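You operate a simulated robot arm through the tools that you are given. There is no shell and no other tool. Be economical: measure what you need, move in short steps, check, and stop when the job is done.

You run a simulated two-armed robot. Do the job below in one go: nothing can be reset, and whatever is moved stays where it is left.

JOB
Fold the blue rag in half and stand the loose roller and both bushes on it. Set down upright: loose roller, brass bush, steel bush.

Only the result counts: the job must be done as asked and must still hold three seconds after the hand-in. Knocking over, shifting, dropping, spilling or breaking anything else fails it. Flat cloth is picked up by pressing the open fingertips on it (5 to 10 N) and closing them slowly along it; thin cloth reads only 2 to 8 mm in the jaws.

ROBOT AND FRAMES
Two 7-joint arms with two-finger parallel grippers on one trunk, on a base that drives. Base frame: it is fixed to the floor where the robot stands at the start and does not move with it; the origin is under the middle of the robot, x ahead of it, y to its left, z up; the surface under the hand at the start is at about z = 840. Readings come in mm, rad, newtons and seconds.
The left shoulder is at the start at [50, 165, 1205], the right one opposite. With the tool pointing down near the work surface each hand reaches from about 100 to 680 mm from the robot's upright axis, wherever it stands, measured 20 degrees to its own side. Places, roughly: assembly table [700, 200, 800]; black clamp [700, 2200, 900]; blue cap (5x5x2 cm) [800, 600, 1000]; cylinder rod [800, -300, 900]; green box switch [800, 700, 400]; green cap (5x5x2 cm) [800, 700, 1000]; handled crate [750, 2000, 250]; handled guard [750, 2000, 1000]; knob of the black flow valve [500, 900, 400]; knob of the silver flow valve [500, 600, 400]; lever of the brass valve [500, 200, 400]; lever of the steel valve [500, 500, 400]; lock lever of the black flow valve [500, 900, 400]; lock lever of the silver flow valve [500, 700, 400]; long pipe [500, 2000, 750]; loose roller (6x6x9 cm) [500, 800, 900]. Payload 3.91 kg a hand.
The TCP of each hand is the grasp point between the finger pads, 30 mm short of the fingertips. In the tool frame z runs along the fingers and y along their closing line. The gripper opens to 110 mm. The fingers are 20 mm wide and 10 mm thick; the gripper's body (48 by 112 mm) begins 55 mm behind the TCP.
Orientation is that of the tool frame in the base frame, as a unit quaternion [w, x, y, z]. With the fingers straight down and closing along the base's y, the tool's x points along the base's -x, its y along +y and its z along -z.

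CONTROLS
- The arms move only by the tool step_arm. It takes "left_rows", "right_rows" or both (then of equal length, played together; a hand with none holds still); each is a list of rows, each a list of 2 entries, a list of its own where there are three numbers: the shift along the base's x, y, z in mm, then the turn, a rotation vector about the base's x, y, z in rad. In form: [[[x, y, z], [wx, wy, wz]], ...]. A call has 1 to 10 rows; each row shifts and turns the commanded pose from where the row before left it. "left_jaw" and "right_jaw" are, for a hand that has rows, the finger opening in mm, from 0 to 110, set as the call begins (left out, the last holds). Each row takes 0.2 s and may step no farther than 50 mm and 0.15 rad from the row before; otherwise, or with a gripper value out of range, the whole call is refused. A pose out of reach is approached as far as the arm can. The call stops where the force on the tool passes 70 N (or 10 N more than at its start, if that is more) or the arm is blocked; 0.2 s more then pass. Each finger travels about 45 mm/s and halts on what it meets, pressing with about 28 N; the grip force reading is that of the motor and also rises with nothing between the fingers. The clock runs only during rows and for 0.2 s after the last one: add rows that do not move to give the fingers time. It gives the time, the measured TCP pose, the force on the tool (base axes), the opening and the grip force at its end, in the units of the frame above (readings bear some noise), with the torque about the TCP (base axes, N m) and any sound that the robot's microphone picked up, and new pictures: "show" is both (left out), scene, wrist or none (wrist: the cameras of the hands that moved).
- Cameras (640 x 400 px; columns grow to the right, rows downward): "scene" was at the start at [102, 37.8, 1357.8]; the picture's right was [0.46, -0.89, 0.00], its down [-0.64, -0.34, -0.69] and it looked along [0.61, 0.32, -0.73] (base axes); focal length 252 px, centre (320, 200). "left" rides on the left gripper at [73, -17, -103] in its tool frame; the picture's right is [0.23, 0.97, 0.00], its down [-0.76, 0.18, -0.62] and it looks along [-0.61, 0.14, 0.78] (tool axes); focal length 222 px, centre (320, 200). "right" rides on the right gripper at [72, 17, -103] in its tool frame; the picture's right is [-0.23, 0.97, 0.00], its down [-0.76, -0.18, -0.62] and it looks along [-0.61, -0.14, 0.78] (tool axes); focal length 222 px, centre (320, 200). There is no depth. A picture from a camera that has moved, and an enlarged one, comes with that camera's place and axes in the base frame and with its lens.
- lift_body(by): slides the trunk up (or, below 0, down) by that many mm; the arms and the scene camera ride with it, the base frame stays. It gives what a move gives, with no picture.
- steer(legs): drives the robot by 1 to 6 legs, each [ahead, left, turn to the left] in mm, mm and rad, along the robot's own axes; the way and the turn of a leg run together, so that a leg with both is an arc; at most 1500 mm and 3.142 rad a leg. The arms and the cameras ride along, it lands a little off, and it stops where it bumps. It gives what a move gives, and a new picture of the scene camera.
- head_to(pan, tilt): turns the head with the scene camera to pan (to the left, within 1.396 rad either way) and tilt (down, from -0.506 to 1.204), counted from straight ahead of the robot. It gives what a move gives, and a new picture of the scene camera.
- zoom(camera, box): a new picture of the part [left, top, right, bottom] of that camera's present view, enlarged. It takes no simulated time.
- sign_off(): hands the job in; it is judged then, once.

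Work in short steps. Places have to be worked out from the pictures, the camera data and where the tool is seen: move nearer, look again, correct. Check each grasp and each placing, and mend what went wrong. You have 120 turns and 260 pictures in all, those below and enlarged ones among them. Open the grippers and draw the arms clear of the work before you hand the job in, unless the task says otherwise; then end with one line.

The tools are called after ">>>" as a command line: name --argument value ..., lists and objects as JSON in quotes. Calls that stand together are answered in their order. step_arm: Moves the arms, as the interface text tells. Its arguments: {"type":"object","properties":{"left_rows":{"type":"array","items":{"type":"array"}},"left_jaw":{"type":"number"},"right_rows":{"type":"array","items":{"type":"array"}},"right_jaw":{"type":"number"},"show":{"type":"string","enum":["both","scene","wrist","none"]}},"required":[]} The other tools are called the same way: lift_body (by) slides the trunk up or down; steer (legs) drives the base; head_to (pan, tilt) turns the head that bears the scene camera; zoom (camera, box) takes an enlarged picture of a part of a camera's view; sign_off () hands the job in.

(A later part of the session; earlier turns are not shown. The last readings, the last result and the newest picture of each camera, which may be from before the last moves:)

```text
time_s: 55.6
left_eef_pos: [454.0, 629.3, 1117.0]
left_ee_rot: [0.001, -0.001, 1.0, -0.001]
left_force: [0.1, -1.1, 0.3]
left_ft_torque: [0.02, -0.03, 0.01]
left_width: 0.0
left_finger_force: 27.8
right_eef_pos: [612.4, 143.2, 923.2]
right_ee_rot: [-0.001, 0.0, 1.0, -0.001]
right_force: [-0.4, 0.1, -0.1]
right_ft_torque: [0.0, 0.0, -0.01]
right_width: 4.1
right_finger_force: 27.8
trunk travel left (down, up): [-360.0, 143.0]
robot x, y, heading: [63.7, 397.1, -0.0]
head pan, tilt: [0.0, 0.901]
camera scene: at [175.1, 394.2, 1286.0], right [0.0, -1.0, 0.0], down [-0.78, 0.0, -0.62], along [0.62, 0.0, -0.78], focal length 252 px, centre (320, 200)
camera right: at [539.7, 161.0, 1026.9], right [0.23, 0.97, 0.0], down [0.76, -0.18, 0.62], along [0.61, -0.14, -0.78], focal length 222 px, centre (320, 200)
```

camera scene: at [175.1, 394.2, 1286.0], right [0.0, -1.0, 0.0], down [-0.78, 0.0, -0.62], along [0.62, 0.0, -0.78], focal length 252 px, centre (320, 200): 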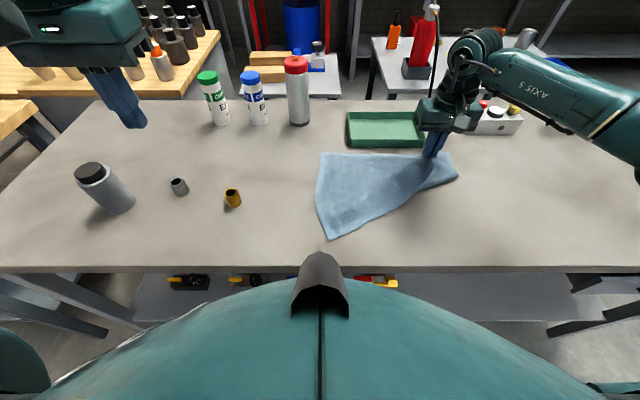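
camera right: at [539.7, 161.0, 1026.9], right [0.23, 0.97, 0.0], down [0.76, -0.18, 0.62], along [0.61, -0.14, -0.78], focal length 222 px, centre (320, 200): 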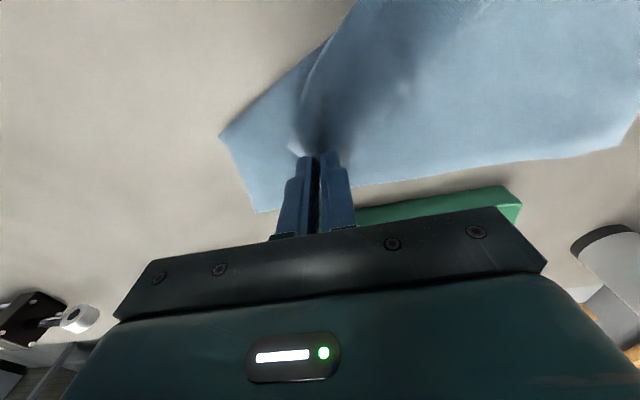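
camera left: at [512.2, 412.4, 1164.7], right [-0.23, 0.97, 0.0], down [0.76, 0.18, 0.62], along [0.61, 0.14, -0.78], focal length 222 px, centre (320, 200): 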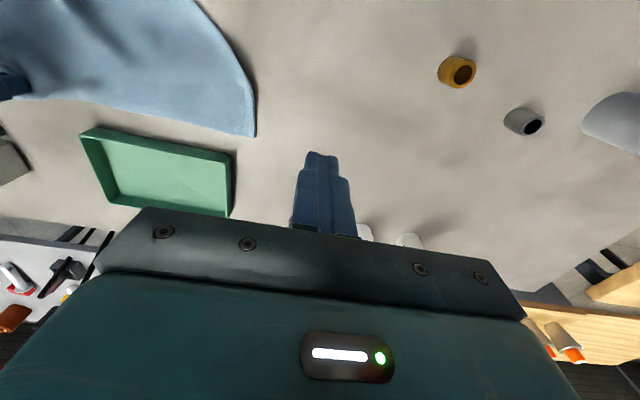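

Held. I carry it up and back to the near-right position around (440,88).

>>> step_arm --right_rows '[[[-5, -5, 40], [0, 0, 0]], [[-30, -10, 20], [0, 0, 0]], [[-40, -10, 0], [0, 0, 0]], [[-35, -10, -15], [0, 0, 0]], [[-30, -10, -30], [0, 0, 0]], [[-20, -6, -35], [0, 0, 0]], [[-10, -4, -20], [0, 0, 0]], [[0, 0, 0], [0, 0, 0]]]' --show "wrist"

>>> step_arm --right_rows '[[[0, 0, -3], [0, 0, 0]], [[0, 0, 0], [0, 0, 0]], [[0, 0, 0], [0, 0, 0]], [[0, 0, 40], [0, 0, 0]], [[0, 0, 48], [0, 0, 0]], [[0, 0, 48], [0, 0, 0]], [[-20, -35, 0], [0, 0, 0]], [[-10, -35, 0], [0, 0, 0]]]' --right_jaw 26 --show "both"

>>> zoom --camera "scene" --box '[300, 130, 480, 243]'

```text
time_s: 57.4
left_eef_pos: [454.2, 629.5, 1117.0]
left_ee_rot: [0.001, 0.0, 1.0, -0.001]
left_force: [0.4, 0.4, -0.6]
left_ft_torque: [-0.03, 0.01, 0.01]
left_width: 0.0
left_finger_force: 27.3
right_eef_pos: [445.4, 91.1, 886.7]
right_ee_rot: [0.0, 0.0, 1.0, 0.0]
right_force: [-0.3, 0.0, -0.4]
right_ft_torque: [-0.03, -0.02, 0.0]
right_width: 4.1
right_finger_force: 27.6
trunk travel left (down, up): [-360.0, 143.0]
robot x, y, heading: [70.6, 392.2, -0.001]
head pan, tilt: [0.0, 0.901]
camera right: at [371.6, 108.2, 990.4], right [0.23, 0.97, 0.0], down [0.76, -0.18, 0.62], along [0.61, -0.14, -0.78], focal length 222 px, centre (320, 200)
```

right: 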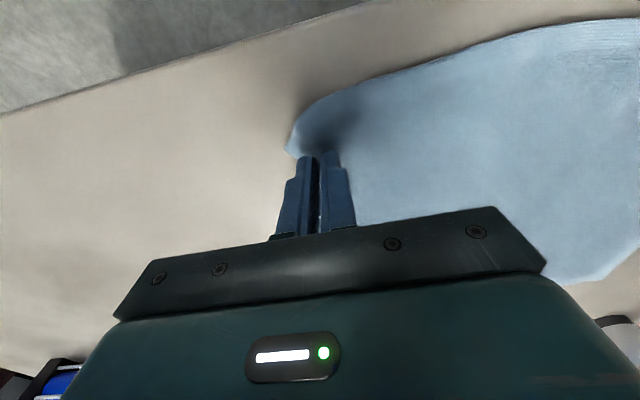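

```text
time_s: 59.2
left_eef_pos: [453.5, 630.0, 1116.7]
left_ee_rot: [0.002, -0.001, 1.0, -0.001]
left_force: [0.6, -0.8, 0.8]
left_ft_torque: [-0.02, -0.01, 0.01]
left_width: 0.0
left_finger_force: 28.6
right_eef_pos: [413.9, 17.8, 1020.3]
right_ee_rot: [-0.001, -0.001, 1.0, 0.0]
right_force: [-0.8, -0.2, 0.4]
right_ft_torque: [0.02, -0.02, -0.01]
right_width: 26.1
right_finger_force: 0.0
trunk travel left (down, up): [-360.0, 143.0]
robot x, y, heading: [65.3, 395.0, 0.003]
head pan, tilt: [0.0, 0.901]
camera scene: at [175.1, 394.1, 1286.0], right [0.0, -1.0, 0.0], down [-0.78, 0.0, -0.62], along [0.62, 0.0, -0.78], focal length 252 px, centre (320, 200)
camera right: at [341.6, 35.8, 1123.3], right [0.23, 0.97, 0.0], down [0.76, -0.18, 0.62], along [0.61, -0.14, -0.78], focal length 222 px, centre (320, 200)
```

scene: 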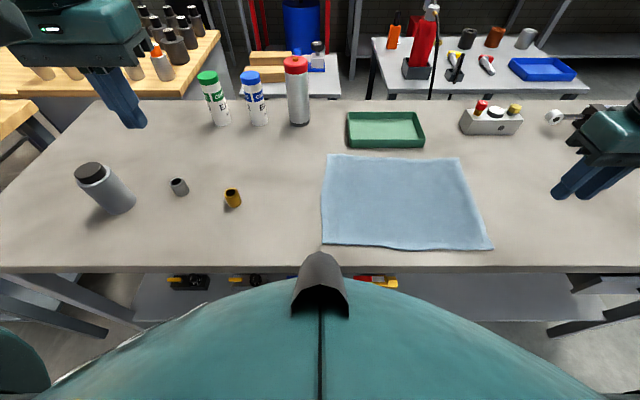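
right: 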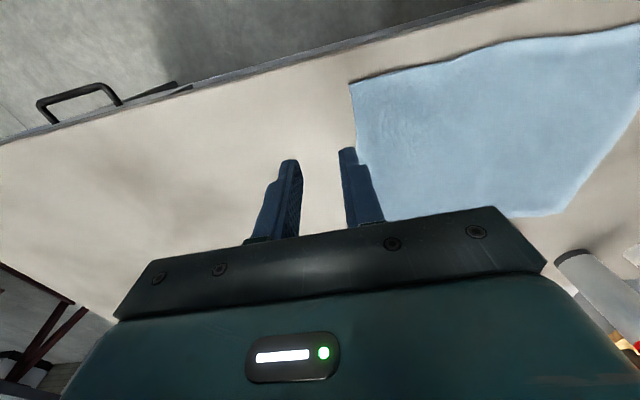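

```text
3.54 times, centred on (390, 186) of scene
camera zoom: at [175.1, 394.1, 1286.0], right [0.0, -1.0, 0.0], down [-0.78, 0.0, -0.62], along [0.62, 0.0, -0.78], focal length 893 px, centre (72, 248)
```

zoom: 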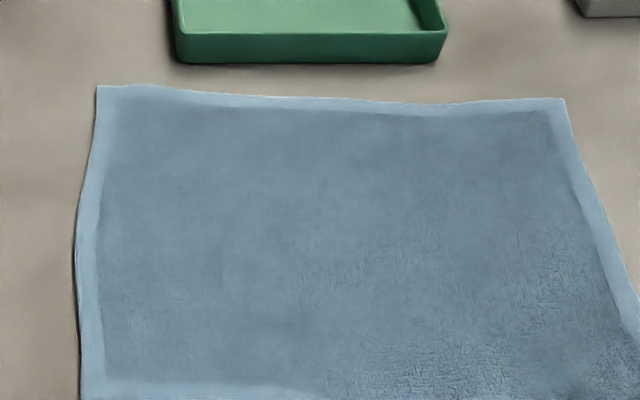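

The rag is flat again: corners ≈ far-left (679,375), far-right (666,32), near-left (412,390), near-right (406,58). This time I'll fold the right edge onto the left with the right arm alone, one corner at a time, rolling the wrist so the corner tips turn over properly. First, move the base right 140.

>>> steer --legs '[[0, -140, 0]]'

>>> step_arm --right_rows '[[[0, 20, 10], [0, 0, -0.145]], [[0, 20, 10], [0, 0, -0.145]], [[0, 20, 0], [0, 0, -0.145]], [[0, 20, 0], [0, 0, -0.145]], [[0, 10, 0], [0, 0, -0.145]], [[0, 0, 0], [0, 0, -0.145]], [[0, 0, 0], [0, 0, -0.145]], [[0, 0, 0], [0, 0, -0.145]], [[0, 0, 0], [0, 0, -0.145]], [[0, 0, 0], [0, 0, -0.145]]]' --show "scene"

```text
time_s: 61.0
left_eef_pos: [453.5, 490.0, 1118.0]
left_ee_rot: [0.001, 0.0, 1.0, 0.0]
left_force: [0.3, 0.0, 0.0]
left_ft_torque: [-0.02, 0.01, 0.02]
left_width: 0.1
left_finger_force: 27.8
right_eef_pos: [414.4, -121.2, 1020.1]
right_ee_rot: [0.0, 0.0, 1.0, 0.0]
right_force: [0.4, 1.0, 0.4]
right_ft_torque: [0.01, -0.03, 0.03]
right_width: 26.3
right_finger_force: 0.1
trunk travel left (down, up): [-360.0, 143.0]
robot x, y, heading: [68.7, 250.5, -0.001]
head pan, tilt: [0.0, 0.901]
camera scene: at [175.2, 253.7, 1286.0], right [0.0, -1.0, 0.0], down [-0.78, 0.0, -0.62], along [0.62, 0.0, -0.78], focal length 252 px, centre (320, 200)
```

scene: 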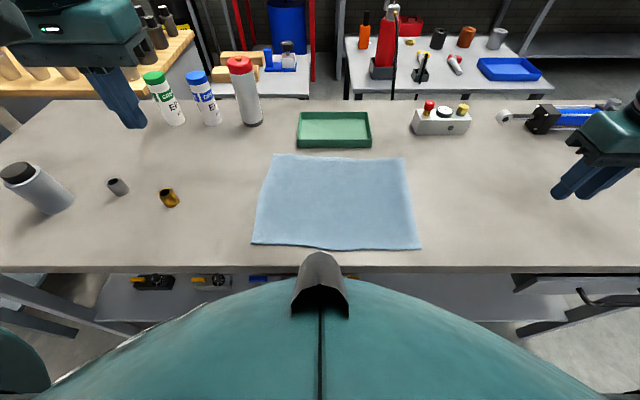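

```text
time_s: 63.2
left_eef_pos: [453.4, 488.9, 1117.1]
left_ee_rot: [0.001, 0.0, 1.0, 0.0]
left_force: [0.5, 0.9, 0.1]
left_ft_torque: [-0.02, 0.02, -0.02]
left_width: 0.0
left_finger_force: 27.7
right_eef_pos: [414.7, -32.5, 1040.4]
right_ee_rot: [0.0, 0.664, 0.748, 0.0]
right_force: [-0.1, -0.2, 0.3]
right_ft_torque: [-0.01, 0.02, -0.02]
right_width: 26.1
right_finger_force: 0.1
trunk travel left (down, up): [-360.0, 143.0]
robot x, y, heading: [69.8, 254.8, -0.001]
head pan, tilt: [0.0, 0.901]
camera scene: at [175.2, 254.1, 1286.0], right [0.0, -1.0, 0.0], down [-0.78, 0.0, -0.62], along [0.62, 0.0, -0.78], focal length 252 px, centre (320, 200)
```

scene: 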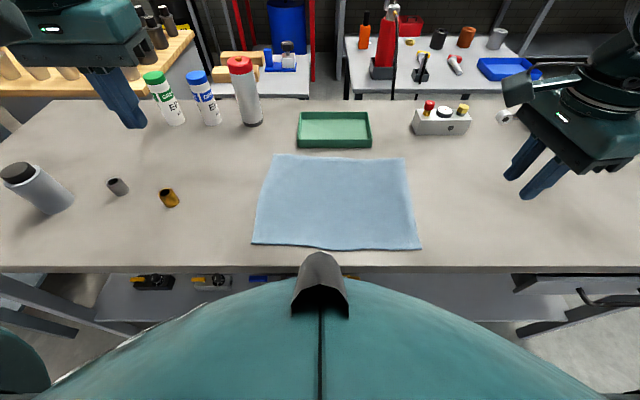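

Yaw works. Before picking, I test that the place pose (fingers rolled to point left by ~65°) is reachable over the rag.

>>> step_arm --right_rows '[[[5, 30, 0], [0, 0, -0.12]], [[5, 40, 0], [0.145, 0, 0]], [[5, 40, 0], [0.145, 0, 0]], [[0, 40, 0], [0.145, 0, 0]], [[0, 40, 0], [0.145, 0, 0]], [[0, 40, 0], [0.145, 0, 0]], [[0, 40, 0], [0.145, 0, 0]], [[0, 30, -20], [0.145, 0, 0]], [[0, 20, -30], [0.145, 0, 0]], [[0, 0, -30], [0, 0, 0]]]' --show "scene"

```text
time_s: 65.5
left_eef_pos: [453.6, 490.1, 1117.2]
left_ee_rot: [0.001, -0.001, 1.0, -0.001]
left_force: [0.1, 0.0, 0.5]
left_ft_torque: [-0.01, 0.04, 0.0]
left_width: 0.0
left_finger_force: 27.6
right_eef_pos: [430.6, 287.9, 961.4]
right_ee_rot: [-0.388, 0.59, 0.592, 0.388]
right_force: [0.5, 0.3, 0.3]
right_ft_torque: [0.05, 0.0, 0.0]
right_width: 26.1
right_finger_force: 0.1
trunk travel left (down, up): [-360.0, 143.0]
robot x, y, heading: [72.3, 250.8, -0.003]
head pan, tilt: [0.0, 0.901]
camera scene: at [175.3, 254.0, 1286.0], right [0.0, -1.0, 0.0], down [-0.78, 0.0, -0.62], along [0.62, 0.0, -0.78], focal length 252 px, centre (320, 200)
```

scene: 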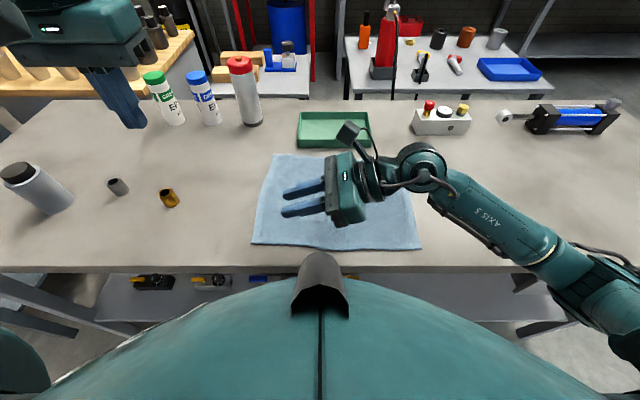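

The place pose works nicely. Now back over the near-right corner with the wrist rolled −30° for the pinch.

>>> step_arm --right_rows '[[[0, -20, 15], [-0.145, 0, 0]], [[0, -25, 10], [-0.145, 0, 0]], [[0, -25, 0], [-0.145, 0, 0]], [[0, -25, 0], [-0.145, 0, 0]], [[0, -25, 0], [-0.145, 0, 0]], [[0, -25, 0], [-0.145, 0, 0]], [[0, -25, 0], [-0.145, 0, 0]], [[0, -25, 0], [-0.145, 0, 0]], [[0, -20, 0], [-0.145, 0, 0]], [[0, 0, 0], [-0.145, 0, 0]]]' --show "none"

>>> step_arm --right_rows '[[[0, 0, -25], [-0.12, 0, 0]], [[0, 0, -25], [-0.115, 0, 0]], [[0, 0, -30], [0, 0, 0]], [[0, 0, 0], [0, 0, 0]]]' --show "both"

```text
time_s: 67.7
left_eef_pos: [452.9, 490.3, 1118.3]
left_ee_rot: [0.001, -0.001, 1.0, -0.001]
left_force: [-0.3, 1.4, -0.3]
left_ft_torque: [-0.03, -0.04, 0.02]
left_width: 0.3
left_finger_force: 28.9
right_eef_pos: [430.4, 73.9, 983.8]
right_ee_rot: [0.102, 0.7, 0.699, -0.103]
right_force: [-0.1, -0.7, -0.5]
right_ft_torque: [-0.01, 0.03, -0.03]
right_width: 26.2
right_finger_force: 0.0
trunk travel left (down, up): [-360.0, 143.0]
robot x, y, heading: [67.8, 252.8, 0.0]
head pan, tilt: [0.0, 0.901]
```

```text
time_s: 68.7
left_eef_pos: [454.1, 490.6, 1118.0]
left_ee_rot: [0.001, -0.001, 1.0, -0.001]
left_force: [0.3, 0.3, 0.2]
left_ft_torque: [-0.01, -0.01, 0.0]
left_width: 0.1
left_finger_force: 27.9
right_eef_pos: [429.5, 70.4, 902.9]
right_ee_rot: [0.183, 0.683, 0.682, -0.184]
right_force: [-0.2, -0.8, 0.1]
right_ft_torque: [-0.02, -0.03, -0.03]
right_width: 25.9
right_finger_force: 0.1
trunk travel left (down, up): [-360.0, 143.0]
robot x, y, heading: [67.4, 256.4, -0.002]
head pan, tilt: [0.0, 0.901]
camera scene: at [175.2, 254.2, 1286.0], right [0.0, -1.0, 0.0], down [-0.78, 0.0, -0.62], along [0.62, 0.0, -0.78], focal length 252 px, centre (320, 200)
camera right: at [445.4, 186.0, 955.6], right [0.97, -0.2, 0.11], down [-0.18, -0.35, 0.92], along [-0.14, -0.92, -0.37], focal length 222 px, centre (320, 200)
```

scene: 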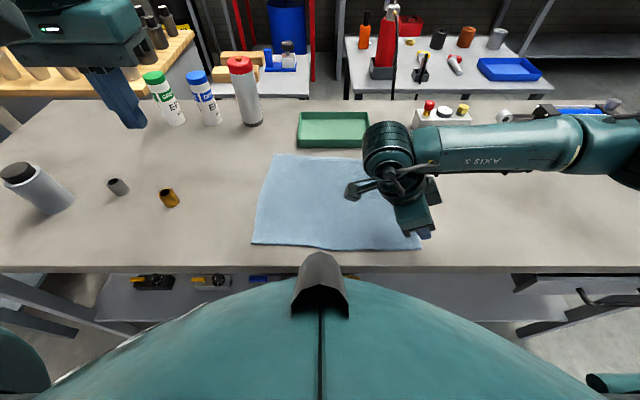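
right: 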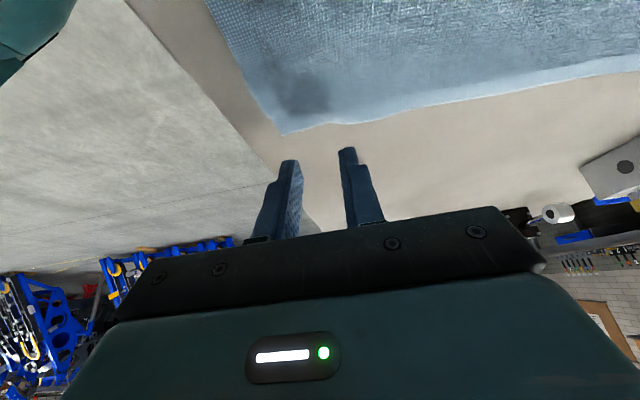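

Geometry fits: contact will be ~11 mm inside the right edge. Descend to contact.

>>> step_arm --right_rows '[[[0, 0, -15], [0, 0, 0]], [[0, 0, -7], [0, 0, 0]], [[0, 0, -4], [0, 0, 0]], [[0, 0, 0], [0, 0, 0]]]' --show "wrist"

```text
time_s: 69.7
left_eef_pos: [454.0, 490.6, 1117.4]
left_ee_rot: [0.001, -0.001, 1.0, -0.001]
left_force: [0.0, 0.3, -0.5]
left_ft_torque: [0.04, -0.03, 0.02]
left_width: 0.0
left_finger_force: 27.9
right_eef_pos: [429.1, 72.4, 878.3]
right_ee_rot: [0.184, 0.683, 0.683, -0.184]
right_force: [0.0, -0.2, -0.3]
right_ft_torque: [0.03, 0.0, -0.01]
right_width: 26.1
right_finger_force: 0.0
trunk travel left (down, up): [-360.0, 143.0]
robot x, y, heading: [67.5, 251.3, 0.002]
head pan, tilt: [0.0, 0.901]
camera right: at [446.3, 187.1, 931.7], right [0.97, -0.2, 0.11], down [-0.18, -0.35, 0.92], along [-0.14, -0.92, -0.37], focal length 222 px, centre (320, 200)
```

right: 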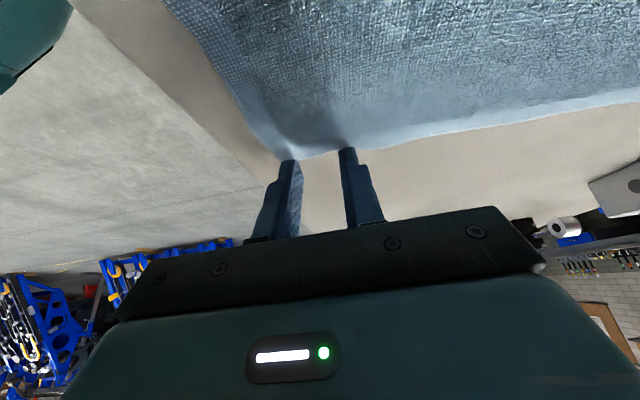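

I shift slightly inward (+4,+5) and press.

>>> step_arm --right_rows '[[[4, 5, 0], [0, 0, 0]], [[0, 0, -3], [0, 0, 0]], [[0, 0, -2], [0, 0, 0]], [[0, 0, 0], [0, 0, 0]]]' --show "none"

```text
time_s: 70.7
left_eef_pos: [453.2, 489.9, 1116.7]
left_ee_rot: [0.002, -0.001, 1.0, -0.001]
left_force: [-0.5, -0.2, -0.1]
left_ft_torque: [-0.01, -0.02, -0.03]
left_width: 0.0
left_finger_force: 28.4
right_eef_pos: [434.1, 77.9, 874.7]
right_ee_rot: [0.184, 0.682, 0.683, -0.183]
right_force: [0.6, 0.5, 4.7]
right_ft_torque: [0.01, 0.0, 0.01]
right_width: 25.6
right_finger_force: 0.0
trunk travel left (down, up): [-360.0, 143.0]
robot x, y, heading: [69.6, 255.7, -0.001]
head pan, tilt: [0.0, 0.901]
```

>>> step_arm --right_rows '[[[0, 0, -1], [0, 0, 0]]]' --right_jaw 21 --show "none"

>>> step_arm --right_rows '[[[0, 0, 0], [0, 0, 0]]]' --right_jaw 16 --show "none"

>>> step_arm --right_rows '[[[0, 0, 0], [0, 0, 0]]]' --right_jaw 11 --show "none"

>>> step_arm --right_rows '[[[0, 0, 0], [0, 0, 0]]]' --right_jaw 6 --show "none"

>>> step_arm --right_rows '[[[0, 0, 0], [0, 0, 0]], [[0, 0, 0], [0, 0, 0]], [[0, 0, 0], [0, 0, 0]]]' --right_jaw 0 --show "wrist"

```text
time_s: 71.0
left_eef_pos: [453.2, 490.3, 1117.0]
left_ee_rot: [0.001, -0.001, 1.0, -0.002]
left_force: [0.3, -0.1, 1.0]
left_ft_torque: [0.01, 0.0, 0.01]
left_width: 0.1
left_finger_force: 28.0
right_eef_pos: [433.8, 79.2, 873.8]
right_ee_rot: [0.185, 0.683, 0.682, -0.184]
right_force: [-0.5, -0.7, 6.4]
right_ft_torque: [-0.12, 0.0, 0.02]
right_width: 20.5
right_finger_force: 0.0
trunk travel left (down, up): [-360.0, 143.0]
robot x, y, heading: [66.3, 255.3, 0.001]
head pan, tilt: [0.0, 0.901]
```

```text
time_s: 71.5
left_eef_pos: [453.5, 490.6, 1117.5]
left_ee_rot: [0.001, -0.001, 1.0, -0.001]
left_force: [-0.3, 0.1, -1.0]
left_ft_torque: [-0.01, -0.04, 0.0]
left_width: 0.0
left_finger_force: 27.8
right_eef_pos: [433.4, 79.0, 873.6]
right_ee_rot: [0.184, 0.682, 0.684, -0.182]
right_force: [1.3, -1.7, 9.4]
right_ft_torque: [-0.08, -0.02, -0.02]
right_width: 15.3
right_finger_force: 0.1
trunk travel left (down, up): [-360.0, 143.0]
robot x, y, heading: [69.2, 254.4, -0.006]
head pan, tilt: [0.0, 0.901]
```

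```text
time_s: 71.8
left_eef_pos: [451.8, 490.7, 1117.3]
left_ee_rot: [0.001, -0.001, 1.0, -0.001]
left_force: [0.2, 0.5, 0.6]
left_ft_torque: [0.01, 0.01, -0.02]
left_width: 0.0
left_finger_force: 28.1
right_eef_pos: [433.5, 78.6, 874.3]
right_ee_rot: [0.185, 0.682, 0.683, -0.183]
right_force: [-0.3, -0.4, 11.6]
right_ft_torque: [-0.08, 0.01, 0.01]
right_width: 10.9
right_finger_force: 0.1
trunk travel left (down, up): [-360.0, 143.0]
robot x, y, heading: [66.8, 255.2, -0.005]
head pan, tilt: [0.0, 0.901]
```

```text
time_s: 72.2
left_eef_pos: [452.4, 489.6, 1116.2]
left_ee_rot: [0.0, 0.0, 1.0, -0.001]
left_force: [-0.5, -0.5, -0.5]
left_ft_torque: [0.02, 0.0, 0.0]
left_width: 0.0
left_finger_force: 27.9
right_eef_pos: [433.6, 80.4, 874.1]
right_ee_rot: [0.184, 0.683, 0.683, -0.183]
right_force: [-0.9, 0.9, 12.7]
right_ft_torque: [-0.11, 0.02, 0.0]
right_width: 7.1
right_finger_force: 4.5
trunk travel left (down, up): [-360.0, 143.0]
robot x, y, heading: [68.3, 252.0, -0.001]
head pan, tilt: [0.0, 0.901]
```

```text
time_s: 73.0
left_eef_pos: [452.8, 491.1, 1117.2]
left_ee_rot: [0.002, -0.001, 1.0, -0.001]
left_force: [0.1, 0.5, -0.5]
left_ft_torque: [0.01, -0.03, 0.0]
left_width: 0.0
left_finger_force: 27.9
right_eef_pos: [432.5, 79.2, 873.9]
right_ee_rot: [0.184, 0.682, 0.684, -0.183]
right_force: [-0.5, 1.0, 12.5]
right_ft_torque: [-0.08, -0.01, 0.0]
right_width: 3.7
right_finger_force: 28.2
trunk travel left (down, up): [-360.0, 143.0]
robot x, y, heading: [67.8, 256.2, -0.0]
head pan, tilt: [0.0, 0.901]
camera right: at [449.7, 193.7, 926.6], right [0.97, -0.2, 0.11], down [-0.18, -0.35, 0.92], along [-0.14, -0.92, -0.37], focal length 222 px, centre (320, 200)
```

right: 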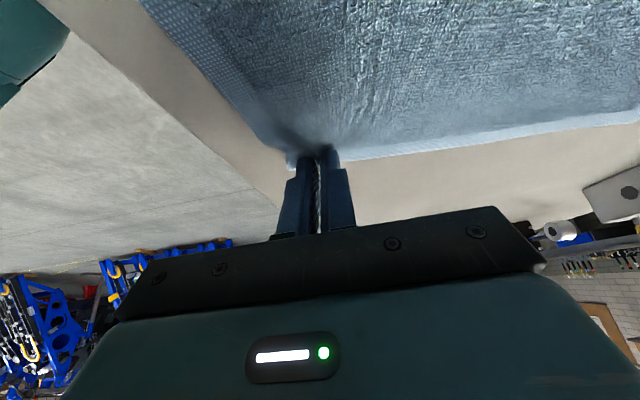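

Held at 3.7 mm. Now carry the corner in an arc to the left edge while rolling the wrist over.

>>> step_arm --right_rows '[[[0, 3, 35], [0.12, 0, 0]], [[0, 15, 40], [0.145, 0, 0]], [[1, 30, 30], [0.145, 0, 0]], [[1, 38, 20], [0.145, 0, 0]], [[1, 40, 5], [0.145, 0, 0]], [[1, 40, -5], [0.145, 0, 0]], [[1, 35, -25], [0.145, 0, 0]], [[1, 28, -30], [0.145, 0, 0]], [[1, 20, -30], [0.145, 0, 0]], [[1, 6, -10], [0.145, 0, 0]]]' --show "both"

```text
time_s: 75.2
left_eef_pos: [453.0, 489.4, 1117.9]
left_ee_rot: [0.001, -0.002, 1.0, -0.001]
left_force: [-0.9, 0.1, -0.3]
left_ft_torque: [0.01, -0.03, 0.03]
left_width: 0.1
left_finger_force: 27.8
right_eef_pos: [442.2, 331.9, 901.8]
right_ee_rot: [-0.308, 0.636, 0.636, 0.309]
right_force: [-0.4, -0.3, -0.3]
right_ft_torque: [-0.01, -0.03, -0.02]
right_width: 3.3
right_finger_force: 27.8
trunk travel left (down, up): [-360.0, 143.0]
robot x, y, heading: [70.0, 253.7, -0.002]
head pan, tilt: [0.0, 0.901]
camera scene: at [175.2, 253.9, 1286.0], right [0.0, -1.0, 0.0], down [-0.78, 0.0, -0.62], along [0.62, 0.0, -0.78], focal length 252 px, centre (320, 200)
camera right: at [457.8, 296.7, 1022.1], right [0.97, -0.14, -0.18], down [-0.18, -0.96, -0.21], along [-0.14, 0.24, -0.96], focal length 222 px, centre (320, 200)
```

scene: 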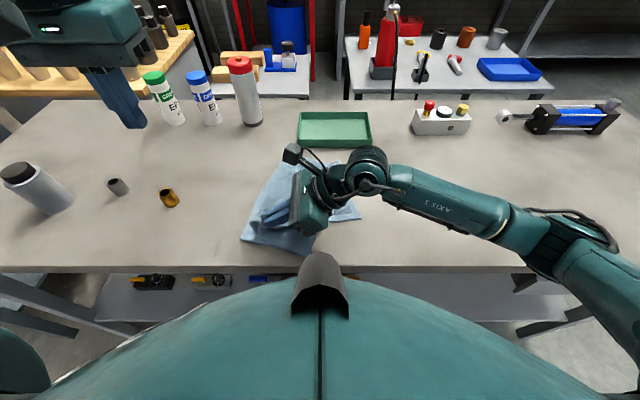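
right: 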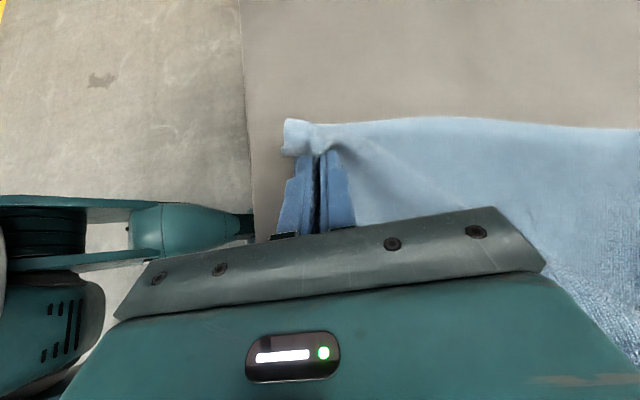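

Zooming to see how the corner lies relative to the left edge.

>>> zoom --camera "right" --box '[230, 80, 550, 280]'

>>> zoom --camera "scene" --box '[220, 140, 400, 260]'

```text
2.00 times, centred on (390, 180) of right
camera zoom: at [457.8, 296.7, 1022.1], right [0.97, -0.14, -0.18], down [-0.18, -0.96, -0.21], along [-0.14, 0.24, -0.96], focal length 444 px, centre (180, 240)
```

zoom: 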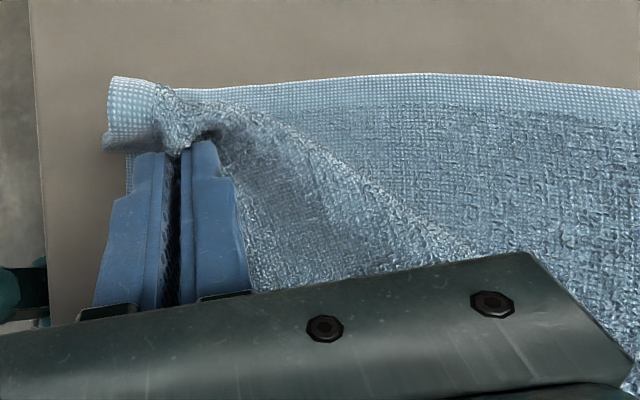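

```text
3.33 times, centred on (310, 200) of scene
camera zoom: at [175.2, 253.9, 1286.0], right [0.0, -1.0, 0.0], down [-0.78, 0.0, -0.62], along [0.62, 0.0, -0.78], focal length 841 px, centre (353, 200)
```

zoom: 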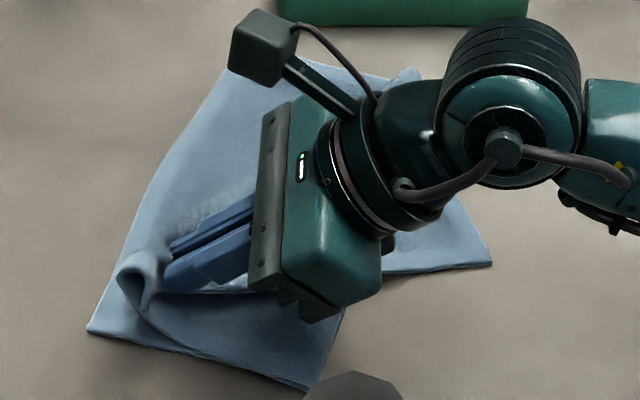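

The tip now turns over properly, lying toward the left edge. I bring it further (+5,+15), finish the roll and lower it.

>>> step_arm --right_rows '[[[3, 8, -10], [0.145, 0, 0]], [[2, 7, -8], [0.145, 0, 0]], [[0, 0, -6], [0, 0, 0]], [[0, 0, -4], [0, 0, 0]], [[0, 0, 0], [0, 0, 0]]]' --show "wrist"

>>> zoom --camera "scene" --box '[220, 140, 400, 260]'

```text
time_s: 76.5
left_eef_pos: [454.0, 489.3, 1117.9]
left_ee_rot: [0.0, -0.001, 1.0, 0.0]
left_force: [-0.2, -1.5, 0.1]
left_ft_torque: [-0.04, 0.0, 0.03]
left_width: 0.0
left_finger_force: 28.5
right_eef_pos: [447.0, 348.7, 873.1]
right_ee_rot: [-0.397, 0.585, 0.586, 0.397]
right_force: [-0.5, 0.5, 0.5]
right_ft_torque: [-0.03, 0.01, -0.01]
right_width: 3.4
right_finger_force: 28.3
trunk travel left (down, up): [-360.0, 143.0]
robot x, y, heading: [67.1, 253.5, -0.0]
head pan, tilt: [0.0, 0.901]
camera right: at [463.5, 279.8, 979.9], right [0.97, -0.08, -0.21], down [-0.18, -0.86, -0.48], along [-0.14, 0.5, -0.85], focal length 222 px, centre (320, 200)
```

right: 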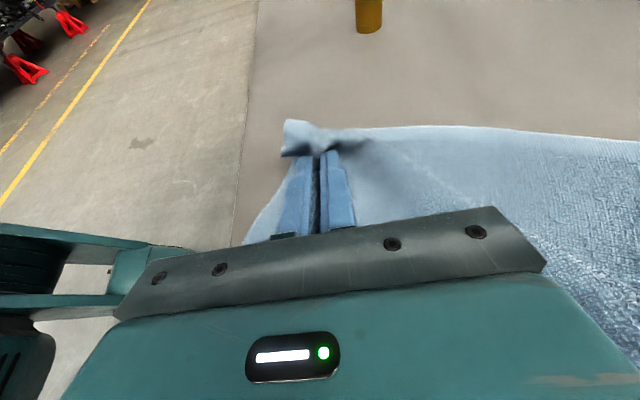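

```text
3.33 times, centred on (310, 200) of scene
camera zoom: at [175.2, 254.1, 1286.0], right [0.0, -1.0, 0.0], down [-0.78, 0.0, -0.62], along [0.62, 0.0, -0.78], focal length 841 px, centre (353, 200)
```

zoom: 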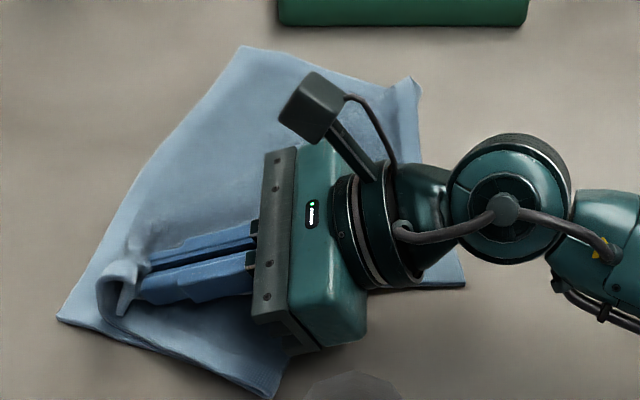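

The rag is being dragged along, since the far-right corner gets pulled (the edge is only 262 long). I lay this corner down here, release, then bring over the far-right corner.

>>> step_arm --right_rows '[[[0, 0, -4], [0, 0, 0]], [[0, 0, -3], [0, 0, 0]], [[0, 0, 0], [0, 0, 0]]]' --show "none"

>>> step_arm --right_rows '[[[0, 0, 0], [0, 0, 0]], [[0, 0, 0], [0, 0, 0]], [[0, -15, 5], [0, 0, 0]], [[0, -30, 20], [0, 0, 0]], [[0, -30, 35], [0, 0, 0]], [[0, -30, 35], [-0.145, 0, 0]], [[0, -30, 35], [-0.145, 0, 0]], [[0, -20, 30], [-0.145, 0, 0]], [[0, -20, 0], [-0.145, 0, 0]], [[0, 0, 0], [-0.145, 0, 0]]]' --right_jaw 14 --show "scene"

>>> zoom --camera "scene" --box '[200, 120, 400, 260]'

```text
time_s: 77.2
left_eef_pos: [454.1, 489.8, 1118.1]
left_ee_rot: [0.001, -0.001, 1.0, 0.0]
left_force: [-0.1, -0.2, 0.8]
left_ft_torque: [-0.01, 0.0, 0.0]
left_width: 0.0
left_finger_force: 28.2
right_eef_pos: [447.0, 348.7, 867.8]
right_ee_rot: [-0.397, 0.585, 0.585, 0.398]
right_force: [0.6, 0.3, 7.4]
right_ft_torque: [-0.04, -0.05, -0.07]
right_width: 3.3
right_finger_force: 28.1
trunk travel left (down, up): [-360.0, 143.0]
robot x, y, heading: [66.6, 253.9, 0.0]
head pan, tilt: [0.0, 0.901]
```

```text
time_s: 79.5
left_eef_pos: [451.8, 490.1, 1117.5]
left_ee_rot: [0.001, -0.001, 1.0, -0.001]
left_force: [-0.5, 0.5, 0.8]
left_ft_torque: [-0.04, 0.0, 0.02]
left_width: 0.0
left_finger_force: 28.5
right_eef_pos: [446.0, 173.0, 1026.0]
right_ee_rot: [-0.162, 0.688, 0.689, 0.162]
right_force: [-0.2, -0.2, -0.6]
right_ft_torque: [-0.02, -0.01, 0.01]
right_width: 14.1
right_finger_force: 0.1
trunk travel left (down, up): [-360.0, 143.0]
robot x, y, heading: [65.2, 253.5, 0.006]
head pan, tilt: [0.0, 0.901]
camera scene: at [175.3, 254.6, 1286.0], right [0.0, -1.0, 0.0], down [-0.78, 0.0, -0.62], along [0.62, 0.0, -0.78], focal length 252 px, centre (320, 200)
```

scene: 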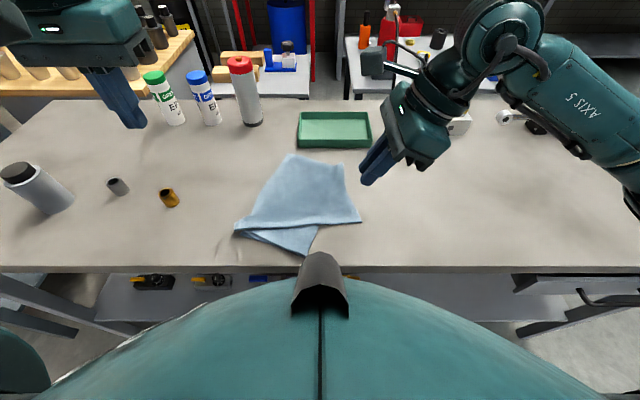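

```text
2.86 times, centred on (300, 190) of scene
camera zoom: at [175.3, 254.6, 1286.0], right [0.0, -1.0, 0.0], down [-0.78, 0.0, -0.62], along [0.62, 0.0, -0.78], focal length 721 px, centre (377, 229)
```

zoom: 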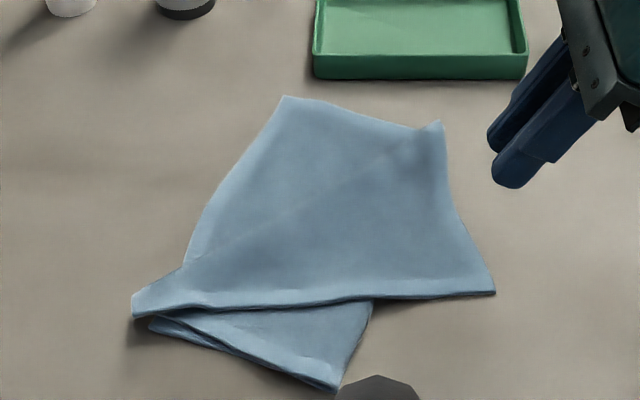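

The far-right corner now lies at ≈(468,168), far-left at (683,341), near-left at (440,416). To carry far-right to far-left I want the hand to roll along the direction (0.8,0.59), so I re-orient the wrist: level, yaw −54°, then tilt −30°.

>>> step_arm --right_rows '[[[5, 5, 0], [-0.15, 0, 0]], [[5, 5, 0], [-0.15, 0, 0]], [[5, 5, 0], [-0.16, 0, 0]]]' --show "none"

>>> step_arm --right_rows '[[[5, 5, 0], [-0.145, 0, 0]], [[5, 5, 0], [-0.145, 0, 0]], [[5, 5, 0], [-0.145, 0, 0]], [[0, 0, 0], [0, 0, -0.134]], [[0, 0, 0], [0, 0, -0.134]], [[0, 0, 0], [0, 0, -0.134]], [[0, 0, 0], [0, 0, -0.134]], [[0, 0, 0], [0, 0, -0.134]], [[0, 0, 0], [0, 0, -0.134]], [[0, 0, 0], [0, 0, -0.134]]]' --show "both"

```text
refused: row 3 steps farther than a row can; nothing moved
```

```text
time_s: 81.7
left_eef_pos: [454.5, 490.2, 1118.2]
left_ee_rot: [0.001, -0.001, 1.0, -0.001]
left_force: [1.3, -0.7, -0.7]
left_ft_torque: [0.01, -0.01, -0.01]
left_width: 0.0
left_finger_force: 28.3
right_eef_pos: [461.7, 189.1, 1027.6]
right_ee_rot: [-0.004, 0.951, 0.31, 0.013]
right_force: [0.5, 0.7, -0.3]
right_ft_torque: [0.0, 0.02, -0.03]
right_width: 14.0
right_finger_force: 0.1
trunk travel left (down, up): [-360.0, 143.0]
robot x, y, heading: [68.2, 250.9, -0.001]
head pan, tilt: [0.0, 0.901]
camera scene: at [175.2, 254.1, 1286.0], right [0.0, -1.0, 0.0], down [-0.78, 0.0, -0.62], along [0.62, 0.0, -0.78], focal length 252 px, centre (320, 200)
camera right: at [527.6, 217.0, 1133.4], right [0.39, -0.92, -0.01], down [-0.74, -0.32, 0.6], along [-0.55, -0.23, -0.8], focal length 222 px, centre (320, 200)
```

scene: 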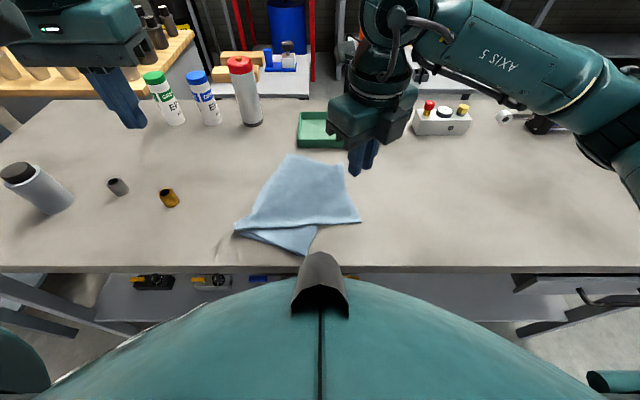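
right: 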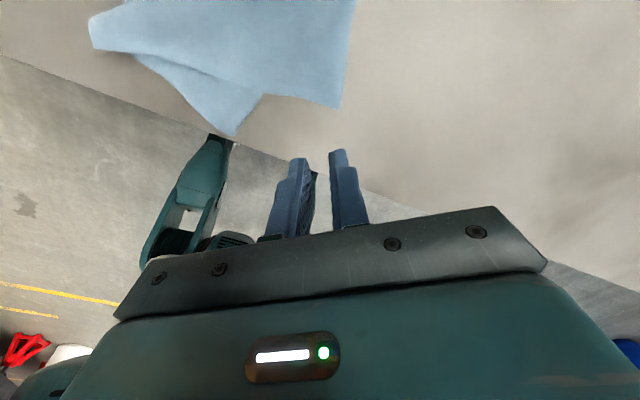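

Orientation is right and the corner (469,169) is confirmed. Tilt −30° and descend above contact, TCP (497,190).

>>> step_arm --right_rows '[[[9, 0, -30], [-0.0767, 0.104, 0]], [[9, 0, -30], [-0.0767, 0.104, 0]], [[9, 1, -30], [-0.0767, 0.104, 0]], [[8, 0, -30], [-0.0767, 0.104, 0]], [[0, 0, -15], [0, 0, 0]], [[0, 0, 0], [0, 0, 0]]]' --right_jaw 26 --show "both"

```text
time_s: 83.0
left_eef_pos: [454.2, 490.2, 1117.6]
left_ee_rot: [0.001, -0.001, 1.0, -0.001]
left_force: [0.4, 0.2, 0.5]
left_ft_torque: [-0.01, 0.03, -0.02]
left_width: 0.0
left_finger_force: 28.2
right_eef_pos: [496.7, 188.4, 894.0]
right_ee_rot: [0.077, 0.922, 0.303, -0.229]
right_force: [-0.6, -0.6, -0.2]
right_ft_torque: [-0.03, -0.01, 0.0]
right_width: 25.9
right_finger_force: 0.2
trunk travel left (down, up): [-360.0, 143.0]
robot x, y, heading: [67.2, 249.8, 0.003]
head pan, tilt: [0.0, 0.901]
camera scene: at [175.3, 254.1, 1286.0], right [0.0, -1.0, 0.0], down [-0.78, 0.0, -0.62], along [0.62, 0.0, -0.78], focal length 252 px, centre (320, 200)
camera right: at [598.0, 242.0, 950.1], right [0.42, -0.9, 0.11], down [-0.41, -0.08, 0.91], along [-0.81, -0.42, -0.41], focal length 222 px, centre (320, 200)
```

scene: 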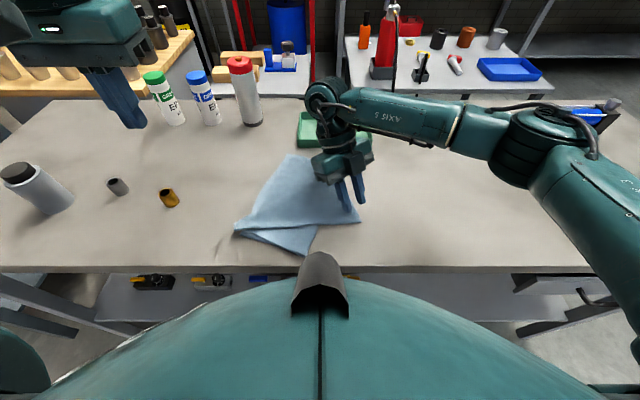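
right: 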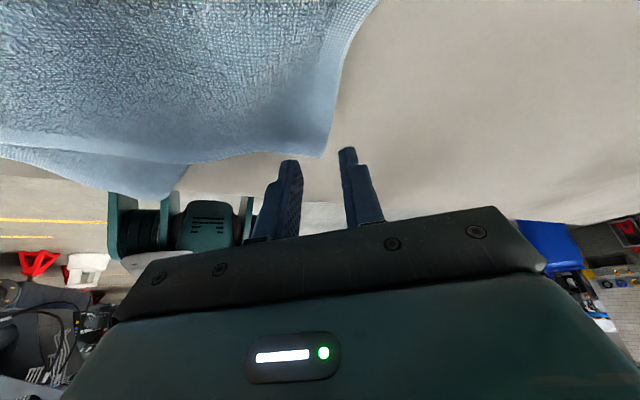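

The corner is at (465,164) with its bisector more toward +y; I shift the hand (−12,+15) so both fingers land on cloth, then descend.

>>> step_arm --right_rows '[[[-12, 15, -8], [0, 0, 0]], [[0, 0, -6], [0, 0, 0]], [[0, 0, -3], [0, 0, 0]], [[0, 0, 0], [0, 0, 0]]]' --show "wrist"

```text
time_s: 84.0
left_eef_pos: [453.2, 491.0, 1117.2]
left_ee_rot: [0.001, -0.001, 1.0, -0.001]
left_force: [0.1, -0.8, -0.1]
left_ft_torque: [0.01, -0.01, -0.02]
left_width: 0.0
left_finger_force: 27.9
right_eef_pos: [484.4, 202.9, 875.8]
right_ee_rot: [0.076, 0.922, 0.303, -0.23]
right_force: [1.0, -0.5, 0.2]
right_ft_torque: [0.02, -0.03, 0.01]
right_width: 25.9
right_finger_force: 0.0
trunk travel left (down, up): [-360.0, 143.0]
robot x, y, heading: [72.3, 254.2, 0.0]
head pan, tilt: [0.0, 0.901]
camera right: at [584.9, 256.9, 933.9], right [0.41, -0.9, 0.11], down [-0.41, -0.08, 0.91], along [-0.81, -0.42, -0.41], focal length 222 px, centre (320, 200)
```

right: 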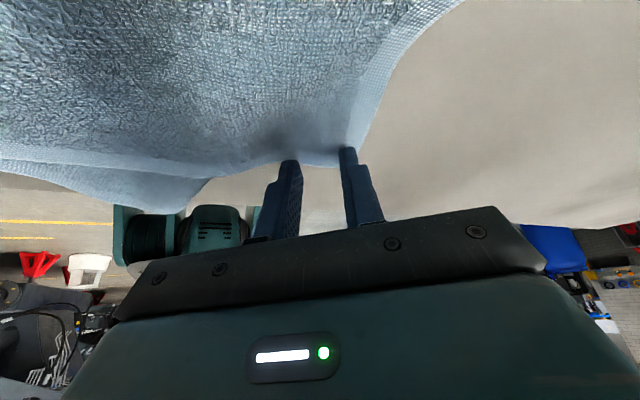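

>>> step_arm --right_rows '[[[5, 9, 0], [0, 0, 0]], [[0, 0, -2], [0, 0, 0]], [[0, 0, -2], [0, 0, 0]], [[0, 0, 0], [0, 0, 0]]]' --show "wrist"

```text
time_s: 85.0
left_eef_pos: [451.5, 490.1, 1118.5]
left_ee_rot: [0.001, -0.001, 1.0, -0.001]
left_force: [0.2, -0.2, -0.7]
left_ft_torque: [0.03, 0.0, -0.05]
left_width: 0.0
left_finger_force: 27.5
right_eef_pos: [489.6, 213.9, 873.3]
right_ee_rot: [0.076, 0.922, 0.302, -0.228]
right_force: [-2.0, -1.5, 18.4]
right_ft_torque: [-0.02, 0.18, 0.01]
right_width: 25.7
right_finger_force: 0.1
trunk travel left (down, up): [-360.0, 143.0]
robot x, y, heading: [68.6, 253.4, 0.001]
head pan, tilt: [0.0, 0.901]
camera right: at [589.5, 266.9, 931.4], right [0.41, -0.9, 0.11], down [-0.41, -0.08, 0.91], along [-0.81, -0.42, -0.41], focal length 222 px, centre (320, 200)
```

right: 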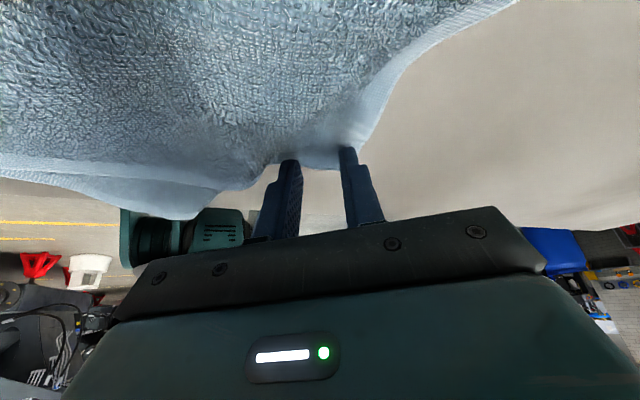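

The corner moved along a bit, but both tips sit on cloth. Back off 1.5 mm and close slowly.

>>> step_arm --right_rows '[[[0, 0, 1.5], [0, 0, 0]]]' --right_jaw 21 --show "none"

>>> step_arm --right_rows '[[[0, 0, 0], [0, 0, 0]]]' --right_jaw 16 --show "none"

>>> step_arm --right_rows '[[[0, 0, 0], [0, 0, 0]]]' --right_jaw 11 --show "none"

>>> step_arm --right_rows '[[[0, 0, 0], [0, 0, 0]]]' --right_jaw 6 --show "none"

>>> step_arm --right_rows '[[[0, 0, 0], [0, 0, 0]], [[0, 0, 0], [0, 0, 0]], [[0, 0, 0], [0, 0, 0]]]' --right_jaw 0 --show "wrist"

```text
time_s: 85.5
left_eef_pos: [452.5, 490.9, 1117.0]
left_ee_rot: [0.001, -0.001, 1.0, -0.001]
left_force: [0.0, 0.5, -0.1]
left_ft_torque: [0.02, 0.01, -0.01]
left_width: 0.0
left_finger_force: 27.7
right_eef_pos: [490.4, 214.0, 873.5]
right_ee_rot: [0.076, 0.922, 0.302, -0.228]
right_force: [1.5, -0.4, 16.7]
right_ft_torque: [0.02, 0.05, 0.0]
right_width: 19.5
right_finger_force: 0.1
trunk travel left (down, up): [-360.0, 143.0]
robot x, y, heading: [67.8, 252.3, -0.0]
head pan, tilt: [0.0, 0.901]
```

```text
time_s: 85.8
left_eef_pos: [454.0, 490.0, 1117.0]
left_ee_rot: [0.001, -0.001, 1.0, -0.001]
left_force: [-0.5, -0.9, 0.2]
left_ft_torque: [-0.06, 0.01, 0.01]
left_width: 0.1
left_finger_force: 27.6
right_eef_pos: [488.7, 213.0, 873.3]
right_ee_rot: [0.075, 0.923, 0.302, -0.228]
right_force: [-0.1, 0.1, 14.3]
right_ft_torque: [0.01, 0.07, -0.04]
right_width: 14.5
right_finger_force: 0.0
trunk travel left (down, up): [-360.0, 143.0]
robot x, y, heading: [67.1, 252.4, -0.0]
head pan, tilt: [0.0, 0.901]
```

```text
time_s: 86.2
left_eef_pos: [452.6, 489.9, 1117.4]
left_ee_rot: [0.001, -0.001, 1.0, -0.001]
left_force: [-0.9, 0.2, -0.4]
left_ft_torque: [0.0, -0.02, -0.01]
left_width: 0.0
left_finger_force: 27.7
right_eef_pos: [489.5, 213.2, 872.3]
right_ee_rot: [0.075, 0.923, 0.302, -0.228]
right_force: [0.2, 0.6, 16.0]
right_ft_torque: [-0.05, 0.04, 0.0]
right_width: 9.8
right_finger_force: 0.0
trunk travel left (down, up): [-360.0, 143.0]
robot x, y, heading: [69.6, 253.6, 0.001]
head pan, tilt: [0.0, 0.901]
```

```text
time_s: 86.7
left_eef_pos: [454.2, 490.0, 1117.1]
left_ee_rot: [0.001, 0.0, 1.0, -0.001]
left_force: [-0.4, -0.1, 0.2]
left_ft_torque: [0.02, 0.0, -0.01]
left_width: 0.0
left_finger_force: 27.9
right_eef_pos: [489.8, 213.5, 872.9]
right_ee_rot: [0.075, 0.923, 0.302, -0.228]
right_force: [0.6, 0.5, 16.9]
right_ft_torque: [-0.03, 0.08, -0.03]
right_width: 6.4
right_finger_force: 0.2
trunk travel left (down, up): [-360.0, 143.0]
robot x, y, heading: [68.9, 249.7, 0.002]
head pan, tilt: [0.0, 0.901]
```

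```text
time_s: 87.5
left_eef_pos: [451.7, 490.2, 1117.1]
left_ee_rot: [0.002, -0.001, 1.0, -0.001]
left_force: [-0.3, 0.0, -0.3]
left_ft_torque: [-0.01, 0.02, -0.01]
left_width: 0.1
left_finger_force: 27.6
right_eef_pos: [488.5, 214.1, 874.2]
right_ee_rot: [0.076, 0.922, 0.303, -0.228]
right_force: [-0.5, -0.4, 15.6]
right_ft_torque: [-0.05, 0.1, -0.02]
right_width: 3.8
right_finger_force: 28.0
trunk travel left (down, up): [-360.0, 143.0]
robot x, y, heading: [66.2, 251.6, 0.001]
head pan, tilt: [0.0, 0.901]
camera right: at [589.2, 266.9, 931.4], right [0.41, -0.9, 0.11], down [-0.41, -0.08, 0.91], along [-0.81, -0.42, -0.41], focal length 222 px, centre (320, 200)
```

right: 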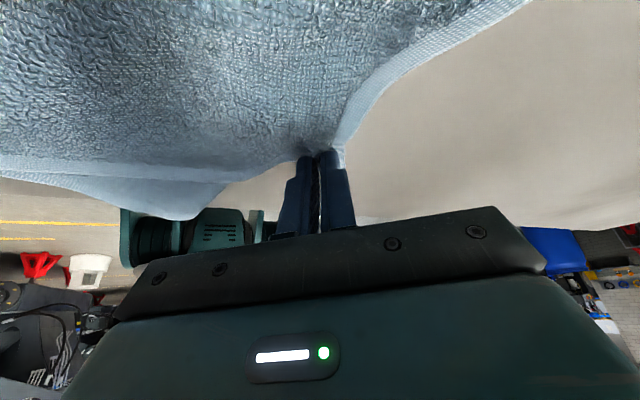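

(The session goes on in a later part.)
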